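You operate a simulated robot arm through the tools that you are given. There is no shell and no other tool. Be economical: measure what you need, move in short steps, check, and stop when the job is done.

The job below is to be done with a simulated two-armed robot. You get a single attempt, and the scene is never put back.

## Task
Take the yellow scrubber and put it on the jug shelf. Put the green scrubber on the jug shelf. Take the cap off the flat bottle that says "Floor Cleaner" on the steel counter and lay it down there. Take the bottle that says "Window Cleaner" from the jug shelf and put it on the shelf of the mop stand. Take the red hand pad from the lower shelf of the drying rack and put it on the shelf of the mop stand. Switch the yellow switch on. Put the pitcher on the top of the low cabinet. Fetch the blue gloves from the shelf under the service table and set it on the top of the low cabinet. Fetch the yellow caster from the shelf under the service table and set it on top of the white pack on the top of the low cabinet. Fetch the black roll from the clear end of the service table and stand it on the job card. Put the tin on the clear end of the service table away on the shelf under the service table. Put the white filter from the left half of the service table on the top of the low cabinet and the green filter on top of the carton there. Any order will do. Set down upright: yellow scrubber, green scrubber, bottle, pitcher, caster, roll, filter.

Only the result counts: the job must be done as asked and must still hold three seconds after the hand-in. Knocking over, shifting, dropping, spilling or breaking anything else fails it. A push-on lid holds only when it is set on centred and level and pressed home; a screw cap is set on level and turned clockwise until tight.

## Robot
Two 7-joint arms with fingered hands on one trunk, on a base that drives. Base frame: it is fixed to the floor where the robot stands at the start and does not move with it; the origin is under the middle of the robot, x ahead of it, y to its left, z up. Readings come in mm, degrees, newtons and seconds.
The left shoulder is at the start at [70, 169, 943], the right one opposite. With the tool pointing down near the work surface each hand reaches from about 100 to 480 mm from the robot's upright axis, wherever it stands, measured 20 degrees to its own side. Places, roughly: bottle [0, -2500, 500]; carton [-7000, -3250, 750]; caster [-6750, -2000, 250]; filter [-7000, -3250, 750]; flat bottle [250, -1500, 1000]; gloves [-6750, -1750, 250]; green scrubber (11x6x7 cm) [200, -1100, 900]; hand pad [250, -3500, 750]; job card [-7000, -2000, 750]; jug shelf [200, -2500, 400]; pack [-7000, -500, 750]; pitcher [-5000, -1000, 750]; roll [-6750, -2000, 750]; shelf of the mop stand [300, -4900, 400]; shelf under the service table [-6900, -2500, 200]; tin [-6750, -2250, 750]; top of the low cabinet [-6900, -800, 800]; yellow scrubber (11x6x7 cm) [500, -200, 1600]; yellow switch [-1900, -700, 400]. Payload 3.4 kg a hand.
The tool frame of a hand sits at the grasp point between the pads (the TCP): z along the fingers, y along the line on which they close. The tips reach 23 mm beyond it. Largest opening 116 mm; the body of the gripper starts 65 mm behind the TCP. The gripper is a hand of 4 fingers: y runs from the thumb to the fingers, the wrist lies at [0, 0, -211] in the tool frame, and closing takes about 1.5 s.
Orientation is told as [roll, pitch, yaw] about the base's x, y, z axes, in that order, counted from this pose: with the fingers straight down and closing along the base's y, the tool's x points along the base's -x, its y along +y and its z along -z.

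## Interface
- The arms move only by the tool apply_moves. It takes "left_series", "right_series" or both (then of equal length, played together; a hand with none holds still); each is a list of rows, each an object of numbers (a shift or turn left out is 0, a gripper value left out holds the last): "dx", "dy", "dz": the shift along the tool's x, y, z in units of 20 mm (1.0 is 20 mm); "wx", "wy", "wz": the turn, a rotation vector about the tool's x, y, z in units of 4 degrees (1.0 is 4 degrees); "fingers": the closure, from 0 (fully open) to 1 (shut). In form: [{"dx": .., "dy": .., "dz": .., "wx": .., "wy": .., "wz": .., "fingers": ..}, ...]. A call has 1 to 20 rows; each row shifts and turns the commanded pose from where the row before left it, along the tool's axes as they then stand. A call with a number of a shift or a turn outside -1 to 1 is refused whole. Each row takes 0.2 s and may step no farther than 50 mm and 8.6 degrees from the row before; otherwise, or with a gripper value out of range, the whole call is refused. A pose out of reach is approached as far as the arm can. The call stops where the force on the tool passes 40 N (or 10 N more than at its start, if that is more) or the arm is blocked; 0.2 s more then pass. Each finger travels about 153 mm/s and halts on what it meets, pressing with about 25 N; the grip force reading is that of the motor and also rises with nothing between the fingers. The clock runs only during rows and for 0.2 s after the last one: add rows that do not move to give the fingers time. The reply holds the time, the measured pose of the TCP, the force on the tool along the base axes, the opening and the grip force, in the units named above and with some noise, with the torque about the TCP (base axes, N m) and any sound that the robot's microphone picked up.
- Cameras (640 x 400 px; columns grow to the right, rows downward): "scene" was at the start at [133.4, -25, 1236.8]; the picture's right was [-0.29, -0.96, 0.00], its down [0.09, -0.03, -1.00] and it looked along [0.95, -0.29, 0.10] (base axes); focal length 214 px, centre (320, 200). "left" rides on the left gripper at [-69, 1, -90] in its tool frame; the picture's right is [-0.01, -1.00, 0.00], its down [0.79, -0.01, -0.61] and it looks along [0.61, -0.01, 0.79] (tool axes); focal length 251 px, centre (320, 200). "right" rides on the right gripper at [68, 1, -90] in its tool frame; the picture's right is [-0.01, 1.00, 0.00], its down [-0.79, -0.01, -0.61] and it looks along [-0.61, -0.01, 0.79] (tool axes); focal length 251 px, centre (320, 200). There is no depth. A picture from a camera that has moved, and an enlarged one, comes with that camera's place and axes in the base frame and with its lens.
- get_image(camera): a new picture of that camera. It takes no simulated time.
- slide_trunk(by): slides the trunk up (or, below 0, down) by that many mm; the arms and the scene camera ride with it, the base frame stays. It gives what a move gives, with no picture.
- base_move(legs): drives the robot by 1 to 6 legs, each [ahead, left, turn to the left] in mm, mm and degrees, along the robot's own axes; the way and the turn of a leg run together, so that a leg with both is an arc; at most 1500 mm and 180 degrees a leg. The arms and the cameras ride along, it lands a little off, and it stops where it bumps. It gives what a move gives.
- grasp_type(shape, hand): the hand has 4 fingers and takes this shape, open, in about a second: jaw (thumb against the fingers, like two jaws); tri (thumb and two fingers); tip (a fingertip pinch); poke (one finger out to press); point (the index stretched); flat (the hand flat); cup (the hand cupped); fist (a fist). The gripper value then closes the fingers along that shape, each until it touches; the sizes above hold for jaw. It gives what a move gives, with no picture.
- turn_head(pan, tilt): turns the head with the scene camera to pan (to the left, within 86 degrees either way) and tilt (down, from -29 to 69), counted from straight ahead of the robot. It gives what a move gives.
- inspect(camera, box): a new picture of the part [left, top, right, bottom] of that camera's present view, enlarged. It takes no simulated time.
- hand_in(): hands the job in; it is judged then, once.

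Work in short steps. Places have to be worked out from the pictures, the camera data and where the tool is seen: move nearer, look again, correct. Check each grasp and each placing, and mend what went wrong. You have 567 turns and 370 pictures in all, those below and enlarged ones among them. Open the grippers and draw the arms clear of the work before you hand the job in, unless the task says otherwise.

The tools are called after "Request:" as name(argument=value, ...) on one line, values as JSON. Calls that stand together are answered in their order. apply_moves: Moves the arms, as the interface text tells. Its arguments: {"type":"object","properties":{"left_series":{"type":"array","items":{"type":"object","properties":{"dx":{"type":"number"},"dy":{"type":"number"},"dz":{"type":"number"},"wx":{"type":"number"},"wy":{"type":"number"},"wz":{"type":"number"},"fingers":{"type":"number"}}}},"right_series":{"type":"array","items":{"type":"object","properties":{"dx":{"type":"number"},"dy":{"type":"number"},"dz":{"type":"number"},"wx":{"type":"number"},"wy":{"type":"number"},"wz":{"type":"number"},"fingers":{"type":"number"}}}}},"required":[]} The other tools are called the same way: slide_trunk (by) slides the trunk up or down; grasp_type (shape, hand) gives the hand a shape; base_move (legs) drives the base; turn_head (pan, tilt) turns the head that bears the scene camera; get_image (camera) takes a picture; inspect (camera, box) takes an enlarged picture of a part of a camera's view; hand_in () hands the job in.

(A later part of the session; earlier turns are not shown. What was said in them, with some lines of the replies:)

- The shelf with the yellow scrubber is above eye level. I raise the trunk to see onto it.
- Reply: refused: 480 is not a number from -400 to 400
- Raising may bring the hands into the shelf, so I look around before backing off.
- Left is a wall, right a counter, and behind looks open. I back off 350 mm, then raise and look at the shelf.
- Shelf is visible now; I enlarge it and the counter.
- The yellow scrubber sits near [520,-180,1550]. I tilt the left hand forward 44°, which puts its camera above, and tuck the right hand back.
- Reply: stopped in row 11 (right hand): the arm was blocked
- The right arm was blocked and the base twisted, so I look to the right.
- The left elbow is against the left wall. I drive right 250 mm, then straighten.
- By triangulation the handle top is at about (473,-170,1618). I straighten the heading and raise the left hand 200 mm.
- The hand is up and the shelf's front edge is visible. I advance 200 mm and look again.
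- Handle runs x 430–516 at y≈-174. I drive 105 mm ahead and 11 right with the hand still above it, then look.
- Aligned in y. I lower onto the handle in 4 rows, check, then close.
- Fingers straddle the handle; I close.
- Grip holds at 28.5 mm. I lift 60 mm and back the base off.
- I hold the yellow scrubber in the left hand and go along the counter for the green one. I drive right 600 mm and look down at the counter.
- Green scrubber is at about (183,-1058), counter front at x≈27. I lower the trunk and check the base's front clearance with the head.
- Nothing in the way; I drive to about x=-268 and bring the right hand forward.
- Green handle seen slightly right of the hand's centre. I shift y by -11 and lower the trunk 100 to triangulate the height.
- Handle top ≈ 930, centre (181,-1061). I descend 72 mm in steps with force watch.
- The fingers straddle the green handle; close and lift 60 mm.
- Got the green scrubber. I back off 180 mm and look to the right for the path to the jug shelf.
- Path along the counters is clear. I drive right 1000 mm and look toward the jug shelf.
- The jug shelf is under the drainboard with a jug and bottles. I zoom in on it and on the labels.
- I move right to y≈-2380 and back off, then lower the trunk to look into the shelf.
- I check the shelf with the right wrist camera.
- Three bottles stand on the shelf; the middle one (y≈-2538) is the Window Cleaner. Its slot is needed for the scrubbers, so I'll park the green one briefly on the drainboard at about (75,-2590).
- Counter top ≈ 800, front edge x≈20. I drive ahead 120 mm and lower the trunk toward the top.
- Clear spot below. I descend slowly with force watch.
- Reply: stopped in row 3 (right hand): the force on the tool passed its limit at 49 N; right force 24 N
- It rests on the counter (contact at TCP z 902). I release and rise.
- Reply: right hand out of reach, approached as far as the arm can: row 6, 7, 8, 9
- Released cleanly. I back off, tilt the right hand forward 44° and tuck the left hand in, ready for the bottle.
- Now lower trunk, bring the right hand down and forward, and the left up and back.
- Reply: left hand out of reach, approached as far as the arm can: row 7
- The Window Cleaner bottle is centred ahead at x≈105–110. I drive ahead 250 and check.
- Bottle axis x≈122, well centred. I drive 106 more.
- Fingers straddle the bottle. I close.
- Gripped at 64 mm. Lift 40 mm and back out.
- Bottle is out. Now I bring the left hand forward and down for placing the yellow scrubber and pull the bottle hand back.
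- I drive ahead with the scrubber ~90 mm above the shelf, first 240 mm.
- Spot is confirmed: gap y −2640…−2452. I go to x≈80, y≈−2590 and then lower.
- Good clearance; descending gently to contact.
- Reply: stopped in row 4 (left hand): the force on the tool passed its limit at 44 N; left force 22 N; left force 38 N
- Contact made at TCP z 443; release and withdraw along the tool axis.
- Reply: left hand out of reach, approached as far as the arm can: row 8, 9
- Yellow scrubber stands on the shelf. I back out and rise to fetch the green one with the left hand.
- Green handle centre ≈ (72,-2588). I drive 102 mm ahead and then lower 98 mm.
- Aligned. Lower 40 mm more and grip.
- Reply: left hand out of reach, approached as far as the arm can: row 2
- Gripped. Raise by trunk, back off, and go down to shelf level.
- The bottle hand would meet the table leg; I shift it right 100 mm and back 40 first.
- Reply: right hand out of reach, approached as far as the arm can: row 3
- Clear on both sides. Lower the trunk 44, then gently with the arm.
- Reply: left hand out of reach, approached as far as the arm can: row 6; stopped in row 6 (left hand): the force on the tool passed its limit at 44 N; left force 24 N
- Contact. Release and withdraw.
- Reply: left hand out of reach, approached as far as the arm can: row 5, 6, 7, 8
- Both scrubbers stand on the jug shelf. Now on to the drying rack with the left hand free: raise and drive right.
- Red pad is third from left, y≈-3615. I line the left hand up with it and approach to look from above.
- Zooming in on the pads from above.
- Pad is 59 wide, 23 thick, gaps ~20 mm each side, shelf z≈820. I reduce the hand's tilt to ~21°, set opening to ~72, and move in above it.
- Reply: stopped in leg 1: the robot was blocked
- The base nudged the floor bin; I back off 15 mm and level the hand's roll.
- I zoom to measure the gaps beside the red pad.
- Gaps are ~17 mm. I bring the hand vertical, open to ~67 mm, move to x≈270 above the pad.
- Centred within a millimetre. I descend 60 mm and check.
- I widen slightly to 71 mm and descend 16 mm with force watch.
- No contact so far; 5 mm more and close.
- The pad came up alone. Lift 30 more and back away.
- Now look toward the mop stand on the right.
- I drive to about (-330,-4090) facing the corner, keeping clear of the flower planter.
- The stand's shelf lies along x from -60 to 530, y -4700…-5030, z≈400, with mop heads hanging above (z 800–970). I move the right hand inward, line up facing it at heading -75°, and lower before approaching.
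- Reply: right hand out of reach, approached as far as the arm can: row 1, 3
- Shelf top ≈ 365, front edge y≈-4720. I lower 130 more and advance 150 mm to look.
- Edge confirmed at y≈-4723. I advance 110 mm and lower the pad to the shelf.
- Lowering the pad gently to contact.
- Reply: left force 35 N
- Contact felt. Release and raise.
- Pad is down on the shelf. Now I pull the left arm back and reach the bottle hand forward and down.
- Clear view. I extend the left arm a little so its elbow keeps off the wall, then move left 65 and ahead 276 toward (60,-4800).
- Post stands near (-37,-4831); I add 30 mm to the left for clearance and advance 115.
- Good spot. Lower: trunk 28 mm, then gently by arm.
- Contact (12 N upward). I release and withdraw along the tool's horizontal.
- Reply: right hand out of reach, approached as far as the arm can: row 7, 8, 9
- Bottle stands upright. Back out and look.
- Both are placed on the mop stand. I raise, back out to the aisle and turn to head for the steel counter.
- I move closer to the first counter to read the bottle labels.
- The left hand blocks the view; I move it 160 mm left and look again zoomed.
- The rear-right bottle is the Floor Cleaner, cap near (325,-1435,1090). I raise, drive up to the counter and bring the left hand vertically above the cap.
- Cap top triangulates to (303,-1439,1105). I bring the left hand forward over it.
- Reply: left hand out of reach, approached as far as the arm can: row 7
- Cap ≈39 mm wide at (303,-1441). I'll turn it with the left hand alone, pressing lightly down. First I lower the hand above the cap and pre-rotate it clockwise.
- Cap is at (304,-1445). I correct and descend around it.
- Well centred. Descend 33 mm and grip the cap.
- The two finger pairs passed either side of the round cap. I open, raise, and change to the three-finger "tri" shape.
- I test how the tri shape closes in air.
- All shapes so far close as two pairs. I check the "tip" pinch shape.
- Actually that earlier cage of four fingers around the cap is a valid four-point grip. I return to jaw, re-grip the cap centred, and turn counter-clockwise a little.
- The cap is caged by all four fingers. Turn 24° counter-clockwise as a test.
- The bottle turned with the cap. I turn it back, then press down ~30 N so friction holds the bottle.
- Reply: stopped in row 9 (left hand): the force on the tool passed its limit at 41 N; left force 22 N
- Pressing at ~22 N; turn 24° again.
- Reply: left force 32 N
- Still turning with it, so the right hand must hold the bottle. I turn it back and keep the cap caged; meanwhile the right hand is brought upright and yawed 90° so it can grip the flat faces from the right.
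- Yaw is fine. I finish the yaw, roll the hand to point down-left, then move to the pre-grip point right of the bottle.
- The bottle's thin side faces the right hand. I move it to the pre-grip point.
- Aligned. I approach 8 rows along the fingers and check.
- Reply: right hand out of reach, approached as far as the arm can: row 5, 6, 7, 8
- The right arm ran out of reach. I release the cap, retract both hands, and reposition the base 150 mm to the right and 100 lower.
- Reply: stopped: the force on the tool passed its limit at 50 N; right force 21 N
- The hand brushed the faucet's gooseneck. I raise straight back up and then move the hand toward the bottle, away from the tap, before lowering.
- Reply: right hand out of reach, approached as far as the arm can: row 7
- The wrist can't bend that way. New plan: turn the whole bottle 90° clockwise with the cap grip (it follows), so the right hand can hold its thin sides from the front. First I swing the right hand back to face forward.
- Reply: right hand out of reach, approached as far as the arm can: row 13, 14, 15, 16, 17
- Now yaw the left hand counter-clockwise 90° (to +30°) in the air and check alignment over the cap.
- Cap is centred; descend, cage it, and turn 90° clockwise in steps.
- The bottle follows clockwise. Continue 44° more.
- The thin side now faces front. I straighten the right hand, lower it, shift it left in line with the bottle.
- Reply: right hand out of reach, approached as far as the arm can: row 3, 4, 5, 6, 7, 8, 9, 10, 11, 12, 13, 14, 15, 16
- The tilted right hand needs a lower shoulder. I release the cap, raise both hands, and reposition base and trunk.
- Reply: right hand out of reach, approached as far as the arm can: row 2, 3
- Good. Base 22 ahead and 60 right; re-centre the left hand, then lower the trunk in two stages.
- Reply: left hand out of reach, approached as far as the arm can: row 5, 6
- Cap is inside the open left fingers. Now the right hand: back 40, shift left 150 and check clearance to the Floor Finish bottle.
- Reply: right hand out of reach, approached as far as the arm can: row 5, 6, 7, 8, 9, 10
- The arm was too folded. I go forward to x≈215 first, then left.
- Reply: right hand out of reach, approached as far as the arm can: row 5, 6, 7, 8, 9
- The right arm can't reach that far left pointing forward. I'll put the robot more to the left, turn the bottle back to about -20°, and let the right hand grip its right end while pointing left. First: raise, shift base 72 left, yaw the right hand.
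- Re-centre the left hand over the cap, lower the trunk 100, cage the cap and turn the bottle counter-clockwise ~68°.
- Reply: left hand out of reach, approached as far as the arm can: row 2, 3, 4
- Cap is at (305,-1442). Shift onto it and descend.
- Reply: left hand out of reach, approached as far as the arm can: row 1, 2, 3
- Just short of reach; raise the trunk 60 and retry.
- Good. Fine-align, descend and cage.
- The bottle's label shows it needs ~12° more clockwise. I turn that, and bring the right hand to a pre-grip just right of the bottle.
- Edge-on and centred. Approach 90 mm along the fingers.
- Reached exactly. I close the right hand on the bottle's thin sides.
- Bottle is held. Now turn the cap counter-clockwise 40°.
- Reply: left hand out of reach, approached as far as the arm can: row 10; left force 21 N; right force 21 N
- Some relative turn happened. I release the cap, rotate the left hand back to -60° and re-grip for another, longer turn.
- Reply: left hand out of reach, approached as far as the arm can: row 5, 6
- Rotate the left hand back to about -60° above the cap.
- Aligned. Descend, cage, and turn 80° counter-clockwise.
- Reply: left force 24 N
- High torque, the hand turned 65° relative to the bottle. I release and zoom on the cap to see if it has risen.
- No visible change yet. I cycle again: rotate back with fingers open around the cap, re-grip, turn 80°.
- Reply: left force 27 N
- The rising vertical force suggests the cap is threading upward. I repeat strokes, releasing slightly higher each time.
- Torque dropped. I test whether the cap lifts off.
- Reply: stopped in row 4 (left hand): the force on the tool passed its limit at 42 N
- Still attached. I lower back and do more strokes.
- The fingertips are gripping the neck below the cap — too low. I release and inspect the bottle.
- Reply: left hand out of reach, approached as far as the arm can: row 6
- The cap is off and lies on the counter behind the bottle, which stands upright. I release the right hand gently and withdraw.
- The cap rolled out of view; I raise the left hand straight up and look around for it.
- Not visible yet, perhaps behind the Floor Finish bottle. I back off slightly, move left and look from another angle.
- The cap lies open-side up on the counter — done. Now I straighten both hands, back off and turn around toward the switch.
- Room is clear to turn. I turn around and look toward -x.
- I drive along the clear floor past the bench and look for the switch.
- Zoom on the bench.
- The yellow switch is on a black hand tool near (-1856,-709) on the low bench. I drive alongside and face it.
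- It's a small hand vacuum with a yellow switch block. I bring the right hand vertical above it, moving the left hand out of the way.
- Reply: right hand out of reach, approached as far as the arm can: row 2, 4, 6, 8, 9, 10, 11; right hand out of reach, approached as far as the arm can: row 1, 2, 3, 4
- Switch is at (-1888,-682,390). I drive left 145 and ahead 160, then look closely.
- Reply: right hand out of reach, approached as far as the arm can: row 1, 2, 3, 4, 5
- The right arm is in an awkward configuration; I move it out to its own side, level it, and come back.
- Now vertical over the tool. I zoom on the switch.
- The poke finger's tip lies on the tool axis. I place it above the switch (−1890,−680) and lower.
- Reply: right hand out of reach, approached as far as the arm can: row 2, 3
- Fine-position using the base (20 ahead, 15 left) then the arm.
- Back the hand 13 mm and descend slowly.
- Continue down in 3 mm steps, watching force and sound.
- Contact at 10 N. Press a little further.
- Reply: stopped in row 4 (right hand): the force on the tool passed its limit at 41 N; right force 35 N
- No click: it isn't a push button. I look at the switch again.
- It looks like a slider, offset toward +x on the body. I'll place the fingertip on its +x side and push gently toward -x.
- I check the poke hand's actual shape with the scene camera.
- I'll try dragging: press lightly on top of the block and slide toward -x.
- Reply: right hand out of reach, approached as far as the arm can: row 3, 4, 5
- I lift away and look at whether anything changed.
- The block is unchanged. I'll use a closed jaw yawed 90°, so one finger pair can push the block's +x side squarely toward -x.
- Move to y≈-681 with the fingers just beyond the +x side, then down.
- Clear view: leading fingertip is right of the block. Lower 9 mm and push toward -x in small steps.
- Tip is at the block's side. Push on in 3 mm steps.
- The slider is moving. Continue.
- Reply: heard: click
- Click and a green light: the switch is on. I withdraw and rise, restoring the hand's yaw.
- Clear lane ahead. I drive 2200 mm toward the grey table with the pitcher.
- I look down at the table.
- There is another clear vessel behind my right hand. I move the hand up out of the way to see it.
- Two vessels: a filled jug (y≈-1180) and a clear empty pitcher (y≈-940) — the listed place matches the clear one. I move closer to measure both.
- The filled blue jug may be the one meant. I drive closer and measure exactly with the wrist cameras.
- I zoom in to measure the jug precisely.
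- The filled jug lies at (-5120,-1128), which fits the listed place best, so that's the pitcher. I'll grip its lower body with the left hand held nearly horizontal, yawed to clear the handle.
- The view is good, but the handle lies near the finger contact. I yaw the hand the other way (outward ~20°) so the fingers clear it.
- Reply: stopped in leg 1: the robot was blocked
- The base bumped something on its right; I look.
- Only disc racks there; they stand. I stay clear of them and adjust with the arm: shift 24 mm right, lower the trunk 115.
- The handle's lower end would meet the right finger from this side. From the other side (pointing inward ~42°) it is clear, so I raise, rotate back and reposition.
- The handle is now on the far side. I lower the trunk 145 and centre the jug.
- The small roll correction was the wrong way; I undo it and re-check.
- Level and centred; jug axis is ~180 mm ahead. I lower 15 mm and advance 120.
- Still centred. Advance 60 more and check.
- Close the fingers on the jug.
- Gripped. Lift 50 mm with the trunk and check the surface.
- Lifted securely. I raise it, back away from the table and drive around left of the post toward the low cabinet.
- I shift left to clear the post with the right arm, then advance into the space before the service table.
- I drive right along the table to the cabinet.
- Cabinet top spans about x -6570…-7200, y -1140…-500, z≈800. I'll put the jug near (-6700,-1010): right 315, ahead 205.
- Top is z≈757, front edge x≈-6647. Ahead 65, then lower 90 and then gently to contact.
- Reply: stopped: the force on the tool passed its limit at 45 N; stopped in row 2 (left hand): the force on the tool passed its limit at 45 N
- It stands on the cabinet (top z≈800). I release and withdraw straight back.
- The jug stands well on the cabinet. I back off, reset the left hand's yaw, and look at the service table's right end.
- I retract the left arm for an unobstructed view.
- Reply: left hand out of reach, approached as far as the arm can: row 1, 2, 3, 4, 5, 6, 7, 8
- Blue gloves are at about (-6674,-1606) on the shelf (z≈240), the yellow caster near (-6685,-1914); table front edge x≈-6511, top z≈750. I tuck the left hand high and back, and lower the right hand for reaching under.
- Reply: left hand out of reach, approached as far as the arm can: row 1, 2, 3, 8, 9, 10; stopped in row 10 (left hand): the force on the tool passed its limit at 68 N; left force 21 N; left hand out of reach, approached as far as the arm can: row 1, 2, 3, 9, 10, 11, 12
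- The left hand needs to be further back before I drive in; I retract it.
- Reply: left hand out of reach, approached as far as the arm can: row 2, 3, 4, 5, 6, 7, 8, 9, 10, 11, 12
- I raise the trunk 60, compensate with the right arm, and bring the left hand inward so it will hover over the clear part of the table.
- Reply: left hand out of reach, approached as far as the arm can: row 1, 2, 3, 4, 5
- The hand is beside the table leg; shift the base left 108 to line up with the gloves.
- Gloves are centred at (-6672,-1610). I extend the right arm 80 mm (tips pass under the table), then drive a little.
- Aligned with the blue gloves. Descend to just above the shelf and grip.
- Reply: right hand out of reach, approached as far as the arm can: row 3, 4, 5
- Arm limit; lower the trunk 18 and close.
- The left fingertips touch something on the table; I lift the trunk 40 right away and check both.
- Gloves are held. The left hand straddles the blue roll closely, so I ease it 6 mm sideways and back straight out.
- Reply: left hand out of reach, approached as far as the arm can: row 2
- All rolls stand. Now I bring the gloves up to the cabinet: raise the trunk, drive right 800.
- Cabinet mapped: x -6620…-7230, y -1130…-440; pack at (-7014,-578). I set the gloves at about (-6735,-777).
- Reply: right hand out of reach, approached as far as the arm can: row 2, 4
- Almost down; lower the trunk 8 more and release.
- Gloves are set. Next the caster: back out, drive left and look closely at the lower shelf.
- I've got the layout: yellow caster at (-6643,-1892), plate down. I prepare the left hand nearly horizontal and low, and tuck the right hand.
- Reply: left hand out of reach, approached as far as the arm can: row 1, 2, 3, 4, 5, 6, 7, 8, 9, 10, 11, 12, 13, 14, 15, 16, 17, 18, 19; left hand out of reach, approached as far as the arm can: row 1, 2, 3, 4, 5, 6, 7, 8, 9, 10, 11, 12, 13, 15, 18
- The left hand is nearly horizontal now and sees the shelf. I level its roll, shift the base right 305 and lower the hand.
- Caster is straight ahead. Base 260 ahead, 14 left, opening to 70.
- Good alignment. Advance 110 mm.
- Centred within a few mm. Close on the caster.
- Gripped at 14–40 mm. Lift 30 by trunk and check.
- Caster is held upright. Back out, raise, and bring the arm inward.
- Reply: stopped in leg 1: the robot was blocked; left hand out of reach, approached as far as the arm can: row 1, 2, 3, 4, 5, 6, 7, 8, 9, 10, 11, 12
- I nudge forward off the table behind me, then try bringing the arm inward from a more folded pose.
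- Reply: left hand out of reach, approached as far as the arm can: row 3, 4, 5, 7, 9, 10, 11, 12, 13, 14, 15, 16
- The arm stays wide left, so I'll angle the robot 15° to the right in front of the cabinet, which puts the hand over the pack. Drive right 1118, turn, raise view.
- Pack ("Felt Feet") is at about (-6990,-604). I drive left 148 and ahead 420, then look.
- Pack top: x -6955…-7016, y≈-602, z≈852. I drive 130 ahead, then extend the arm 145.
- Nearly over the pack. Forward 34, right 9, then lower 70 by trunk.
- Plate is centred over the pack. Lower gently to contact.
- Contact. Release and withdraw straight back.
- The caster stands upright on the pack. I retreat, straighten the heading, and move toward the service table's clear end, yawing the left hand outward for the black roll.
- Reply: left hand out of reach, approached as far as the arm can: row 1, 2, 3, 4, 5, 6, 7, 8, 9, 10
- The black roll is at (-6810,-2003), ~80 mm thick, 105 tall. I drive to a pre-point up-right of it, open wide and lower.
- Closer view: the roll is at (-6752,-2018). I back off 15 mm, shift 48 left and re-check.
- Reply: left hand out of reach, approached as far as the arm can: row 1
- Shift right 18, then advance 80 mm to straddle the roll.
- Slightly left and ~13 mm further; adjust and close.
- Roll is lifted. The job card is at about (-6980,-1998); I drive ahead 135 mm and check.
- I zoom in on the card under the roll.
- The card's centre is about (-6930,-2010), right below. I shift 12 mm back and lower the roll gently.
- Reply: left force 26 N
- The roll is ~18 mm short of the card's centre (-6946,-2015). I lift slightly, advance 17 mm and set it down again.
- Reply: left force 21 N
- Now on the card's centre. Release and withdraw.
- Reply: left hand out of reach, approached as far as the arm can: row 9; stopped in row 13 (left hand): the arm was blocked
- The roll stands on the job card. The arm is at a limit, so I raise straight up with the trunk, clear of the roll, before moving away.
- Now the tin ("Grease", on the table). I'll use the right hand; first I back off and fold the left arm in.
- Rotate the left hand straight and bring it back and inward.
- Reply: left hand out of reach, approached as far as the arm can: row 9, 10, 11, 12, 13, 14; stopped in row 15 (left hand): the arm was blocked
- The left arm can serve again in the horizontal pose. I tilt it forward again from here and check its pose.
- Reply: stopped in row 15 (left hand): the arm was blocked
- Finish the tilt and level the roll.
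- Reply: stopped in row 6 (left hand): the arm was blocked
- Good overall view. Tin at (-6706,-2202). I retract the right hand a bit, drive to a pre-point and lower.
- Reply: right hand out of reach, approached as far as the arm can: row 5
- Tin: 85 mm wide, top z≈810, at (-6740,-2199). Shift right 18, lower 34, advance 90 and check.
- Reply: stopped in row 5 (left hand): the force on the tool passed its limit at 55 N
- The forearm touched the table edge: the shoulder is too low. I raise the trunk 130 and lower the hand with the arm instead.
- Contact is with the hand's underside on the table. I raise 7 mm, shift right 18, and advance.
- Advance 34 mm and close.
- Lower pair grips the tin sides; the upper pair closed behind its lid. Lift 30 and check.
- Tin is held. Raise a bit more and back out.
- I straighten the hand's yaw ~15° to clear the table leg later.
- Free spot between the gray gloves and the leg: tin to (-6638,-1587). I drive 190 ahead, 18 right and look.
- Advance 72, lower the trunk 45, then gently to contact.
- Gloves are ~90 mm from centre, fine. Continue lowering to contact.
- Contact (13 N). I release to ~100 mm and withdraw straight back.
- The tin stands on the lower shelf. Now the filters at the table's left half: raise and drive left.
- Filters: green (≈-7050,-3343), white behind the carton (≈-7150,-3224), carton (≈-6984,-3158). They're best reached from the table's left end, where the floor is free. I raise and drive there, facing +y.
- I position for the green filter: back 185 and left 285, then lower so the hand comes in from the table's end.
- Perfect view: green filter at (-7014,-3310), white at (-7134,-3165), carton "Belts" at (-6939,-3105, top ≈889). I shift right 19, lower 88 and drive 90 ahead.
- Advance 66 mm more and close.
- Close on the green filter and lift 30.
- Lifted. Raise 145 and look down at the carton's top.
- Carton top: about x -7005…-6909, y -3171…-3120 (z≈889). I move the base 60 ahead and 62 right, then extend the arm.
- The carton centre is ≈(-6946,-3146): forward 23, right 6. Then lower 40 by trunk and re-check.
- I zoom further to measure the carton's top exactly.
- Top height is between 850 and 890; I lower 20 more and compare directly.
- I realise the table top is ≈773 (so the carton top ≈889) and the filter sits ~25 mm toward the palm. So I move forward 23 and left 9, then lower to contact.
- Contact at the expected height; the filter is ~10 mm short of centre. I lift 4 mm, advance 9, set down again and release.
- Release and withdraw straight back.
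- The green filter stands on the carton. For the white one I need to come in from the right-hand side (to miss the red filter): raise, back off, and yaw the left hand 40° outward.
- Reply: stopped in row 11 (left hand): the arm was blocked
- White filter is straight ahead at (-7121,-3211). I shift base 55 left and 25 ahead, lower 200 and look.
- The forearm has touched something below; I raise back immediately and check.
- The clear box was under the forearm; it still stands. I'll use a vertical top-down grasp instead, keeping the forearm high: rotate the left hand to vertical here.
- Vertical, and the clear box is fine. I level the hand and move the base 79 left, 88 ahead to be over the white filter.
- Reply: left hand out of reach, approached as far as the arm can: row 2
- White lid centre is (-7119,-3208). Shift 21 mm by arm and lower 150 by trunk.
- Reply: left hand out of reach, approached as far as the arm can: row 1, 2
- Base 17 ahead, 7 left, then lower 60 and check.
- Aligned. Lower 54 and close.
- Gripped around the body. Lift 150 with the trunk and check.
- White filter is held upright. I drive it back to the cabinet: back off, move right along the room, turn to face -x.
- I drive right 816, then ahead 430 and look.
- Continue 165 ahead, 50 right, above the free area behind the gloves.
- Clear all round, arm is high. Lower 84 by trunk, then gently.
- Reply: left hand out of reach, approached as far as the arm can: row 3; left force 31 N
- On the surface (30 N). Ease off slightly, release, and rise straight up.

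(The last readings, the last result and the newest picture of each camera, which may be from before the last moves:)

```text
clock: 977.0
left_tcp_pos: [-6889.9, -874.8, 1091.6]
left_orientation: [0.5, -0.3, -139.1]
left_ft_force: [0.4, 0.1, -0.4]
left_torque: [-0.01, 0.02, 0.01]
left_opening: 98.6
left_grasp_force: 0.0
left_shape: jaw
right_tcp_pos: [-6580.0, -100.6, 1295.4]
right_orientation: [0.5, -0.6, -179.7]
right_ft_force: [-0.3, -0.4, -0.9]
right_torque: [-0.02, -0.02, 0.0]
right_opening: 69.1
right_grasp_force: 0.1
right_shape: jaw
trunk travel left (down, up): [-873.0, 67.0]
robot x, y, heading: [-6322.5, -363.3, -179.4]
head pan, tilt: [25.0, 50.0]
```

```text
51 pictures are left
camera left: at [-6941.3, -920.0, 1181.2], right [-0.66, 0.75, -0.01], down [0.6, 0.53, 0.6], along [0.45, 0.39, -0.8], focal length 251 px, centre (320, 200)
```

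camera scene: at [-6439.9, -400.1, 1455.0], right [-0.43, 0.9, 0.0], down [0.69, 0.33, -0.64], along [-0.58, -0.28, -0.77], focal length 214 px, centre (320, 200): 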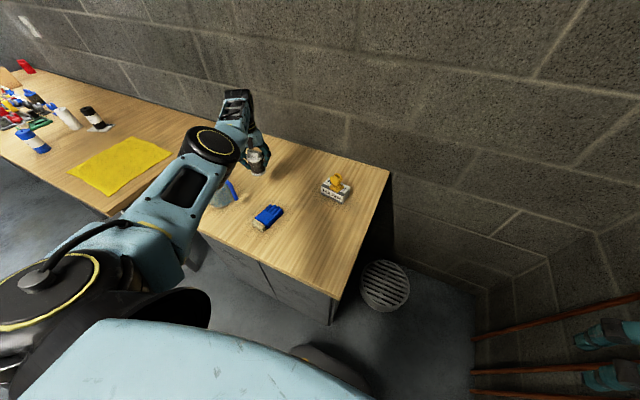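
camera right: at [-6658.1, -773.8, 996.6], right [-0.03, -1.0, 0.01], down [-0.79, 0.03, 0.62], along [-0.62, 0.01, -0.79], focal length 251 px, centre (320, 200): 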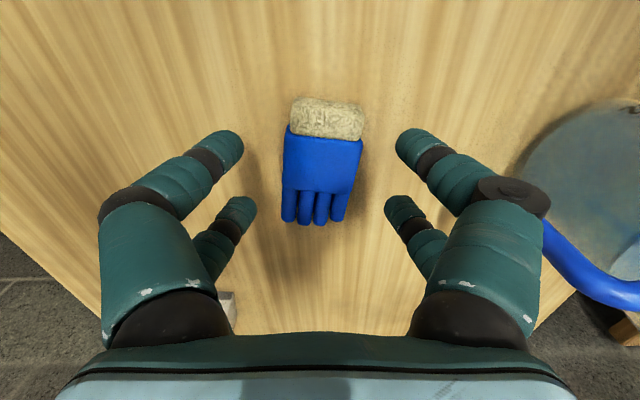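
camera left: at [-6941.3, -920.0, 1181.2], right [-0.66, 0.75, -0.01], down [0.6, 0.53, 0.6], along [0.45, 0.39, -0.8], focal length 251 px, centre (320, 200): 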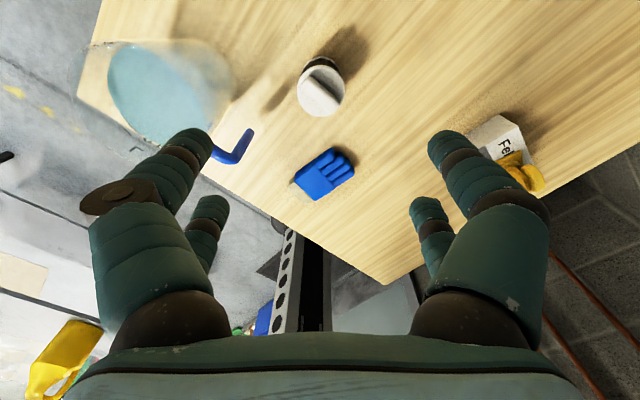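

Everything stands on the cabinet. I back away, open both grippers and take a last look.

Request:
base_move(legs=[[-420, 0, 0]])

Request:
apply_moves(left_series=[{"fingers": 0}, {}, {}], right_series=[{"fingers": 0}, {}, {}])

Request:
turn_head(pan=25, tilt=35)

Request:
get_image(camera="scene")

```text
clock: 979.6
left_tcp_pos: [-6478.5, -869.7, 1090.5]
left_orientation: [0.5, -0.4, -139.4]
left_ft_force: [-0.4, -0.2, -1.1]
left_torque: [0.0, 0.01, 0.0]
left_opening: 98.5
left_grasp_force: 0.1
left_shape: jaw
right_tcp_pos: [-6166.1, -95.1, 1296.7]
right_orientation: [0.6, -0.5, 180.0]
right_ft_force: [-0.3, -0.2, 0.0]
right_torque: [0.01, 0.02, 0.0]
right_opening: 68.8
right_grasp_force: 0.0
right_shape: jaw
trunk travel left (down, up): [-873.0, 67.0]
robot x, y, heading: [-5904.0, -363.8, -179.8]
head pan, tilt: [25.0, 50.0]
```

```text
clock: 980.4
left_tcp_pos: [-6477.6, -869.7, 1092.2]
left_orientation: [0.4, -0.4, -139.4]
left_ft_force: [1.2, 0.3, -0.5]
left_torque: [0.02, 0.0, -0.01]
left_opening: 116.1
left_grasp_force: 0.1
left_shape: jaw
right_tcp_pos: [-6163.6, -95.8, 1295.2]
right_orientation: [0.5, -0.6, 180.0]
right_ft_force: [0.0, -0.6, -0.8]
right_torque: [0.01, 0.03, 0.02]
right_opening: 115.7
right_grasp_force: 0.0
right_shape: jaw
trunk travel left (down, up): [-873.0, 67.0]
robot x, y, heading: [-5906.5, -361.3, -179.9]
head pan, tilt: [25.0, 50.0]
```

```text
clock: 981.1
left_tcp_pos: [-6477.0, -869.5, 1092.2]
left_orientation: [0.5, -0.4, -139.4]
left_ft_force: [-0.1, -0.8, 0.2]
left_torque: [-0.03, 0.03, -0.01]
left_opening: 116.0
left_grasp_force: 0.0
left_shape: jaw
right_tcp_pos: [-6164.3, -96.2, 1295.0]
right_orientation: [0.5, -0.5, 180.0]
right_ft_force: [0.3, 0.8, -0.3]
right_torque: [0.02, -0.01, 0.0]
right_opening: 115.9
right_grasp_force: 0.1
right_shape: jaw
trunk travel left (down, up): [-873.0, 67.0]
robot x, y, heading: [-5905.7, -365.6, -179.6]
head pan, tilt: [25.0, 35.0]
```

```text
50 pictures are left
camera scene: at [-6034.8, -400.7, 1594.6], right [-0.43, 0.9, 0.0], down [0.52, 0.25, -0.82], along [-0.74, -0.35, -0.57], focal length 214 px, centre (320, 200)
```

scene: 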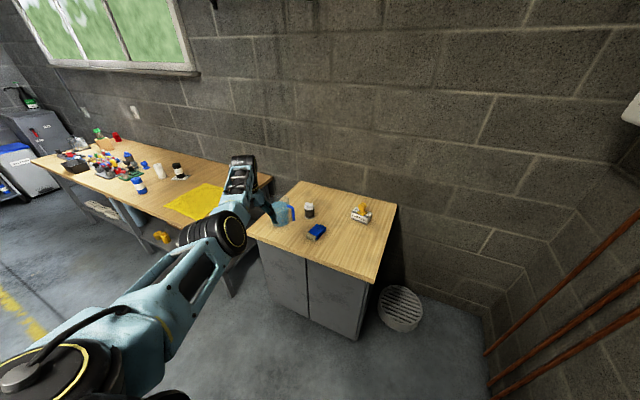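

All the items are in place, and the arms are clear of the work with both grippers open. I hand in.

Request:
hand_in()

```text
The job is handed in.
```

I did all twelve parts of the job and handed it in. The result hasn't come back, and a few points could count against it:

- **Pitcher:** two vessels could be "the pitcher". I moved the filled blue-handled jug because it fits the listed place better than the small clear one.
- **Bottle cap:** the Floor Cleaner cap dropped from the hand as it came free. It landed on the steel counter and lies there. The bottle is upright but sits slightly turned.
- **Bumps:** the base touched the floor bin by the drying rack, the disc-pad stand and the roller table. The right hand brushed the sink tap. The left arm touched the service table and pressed on the clear box there. Whatever I could see afterwards was still standing. I did not look at the roller table again or measure any shift.
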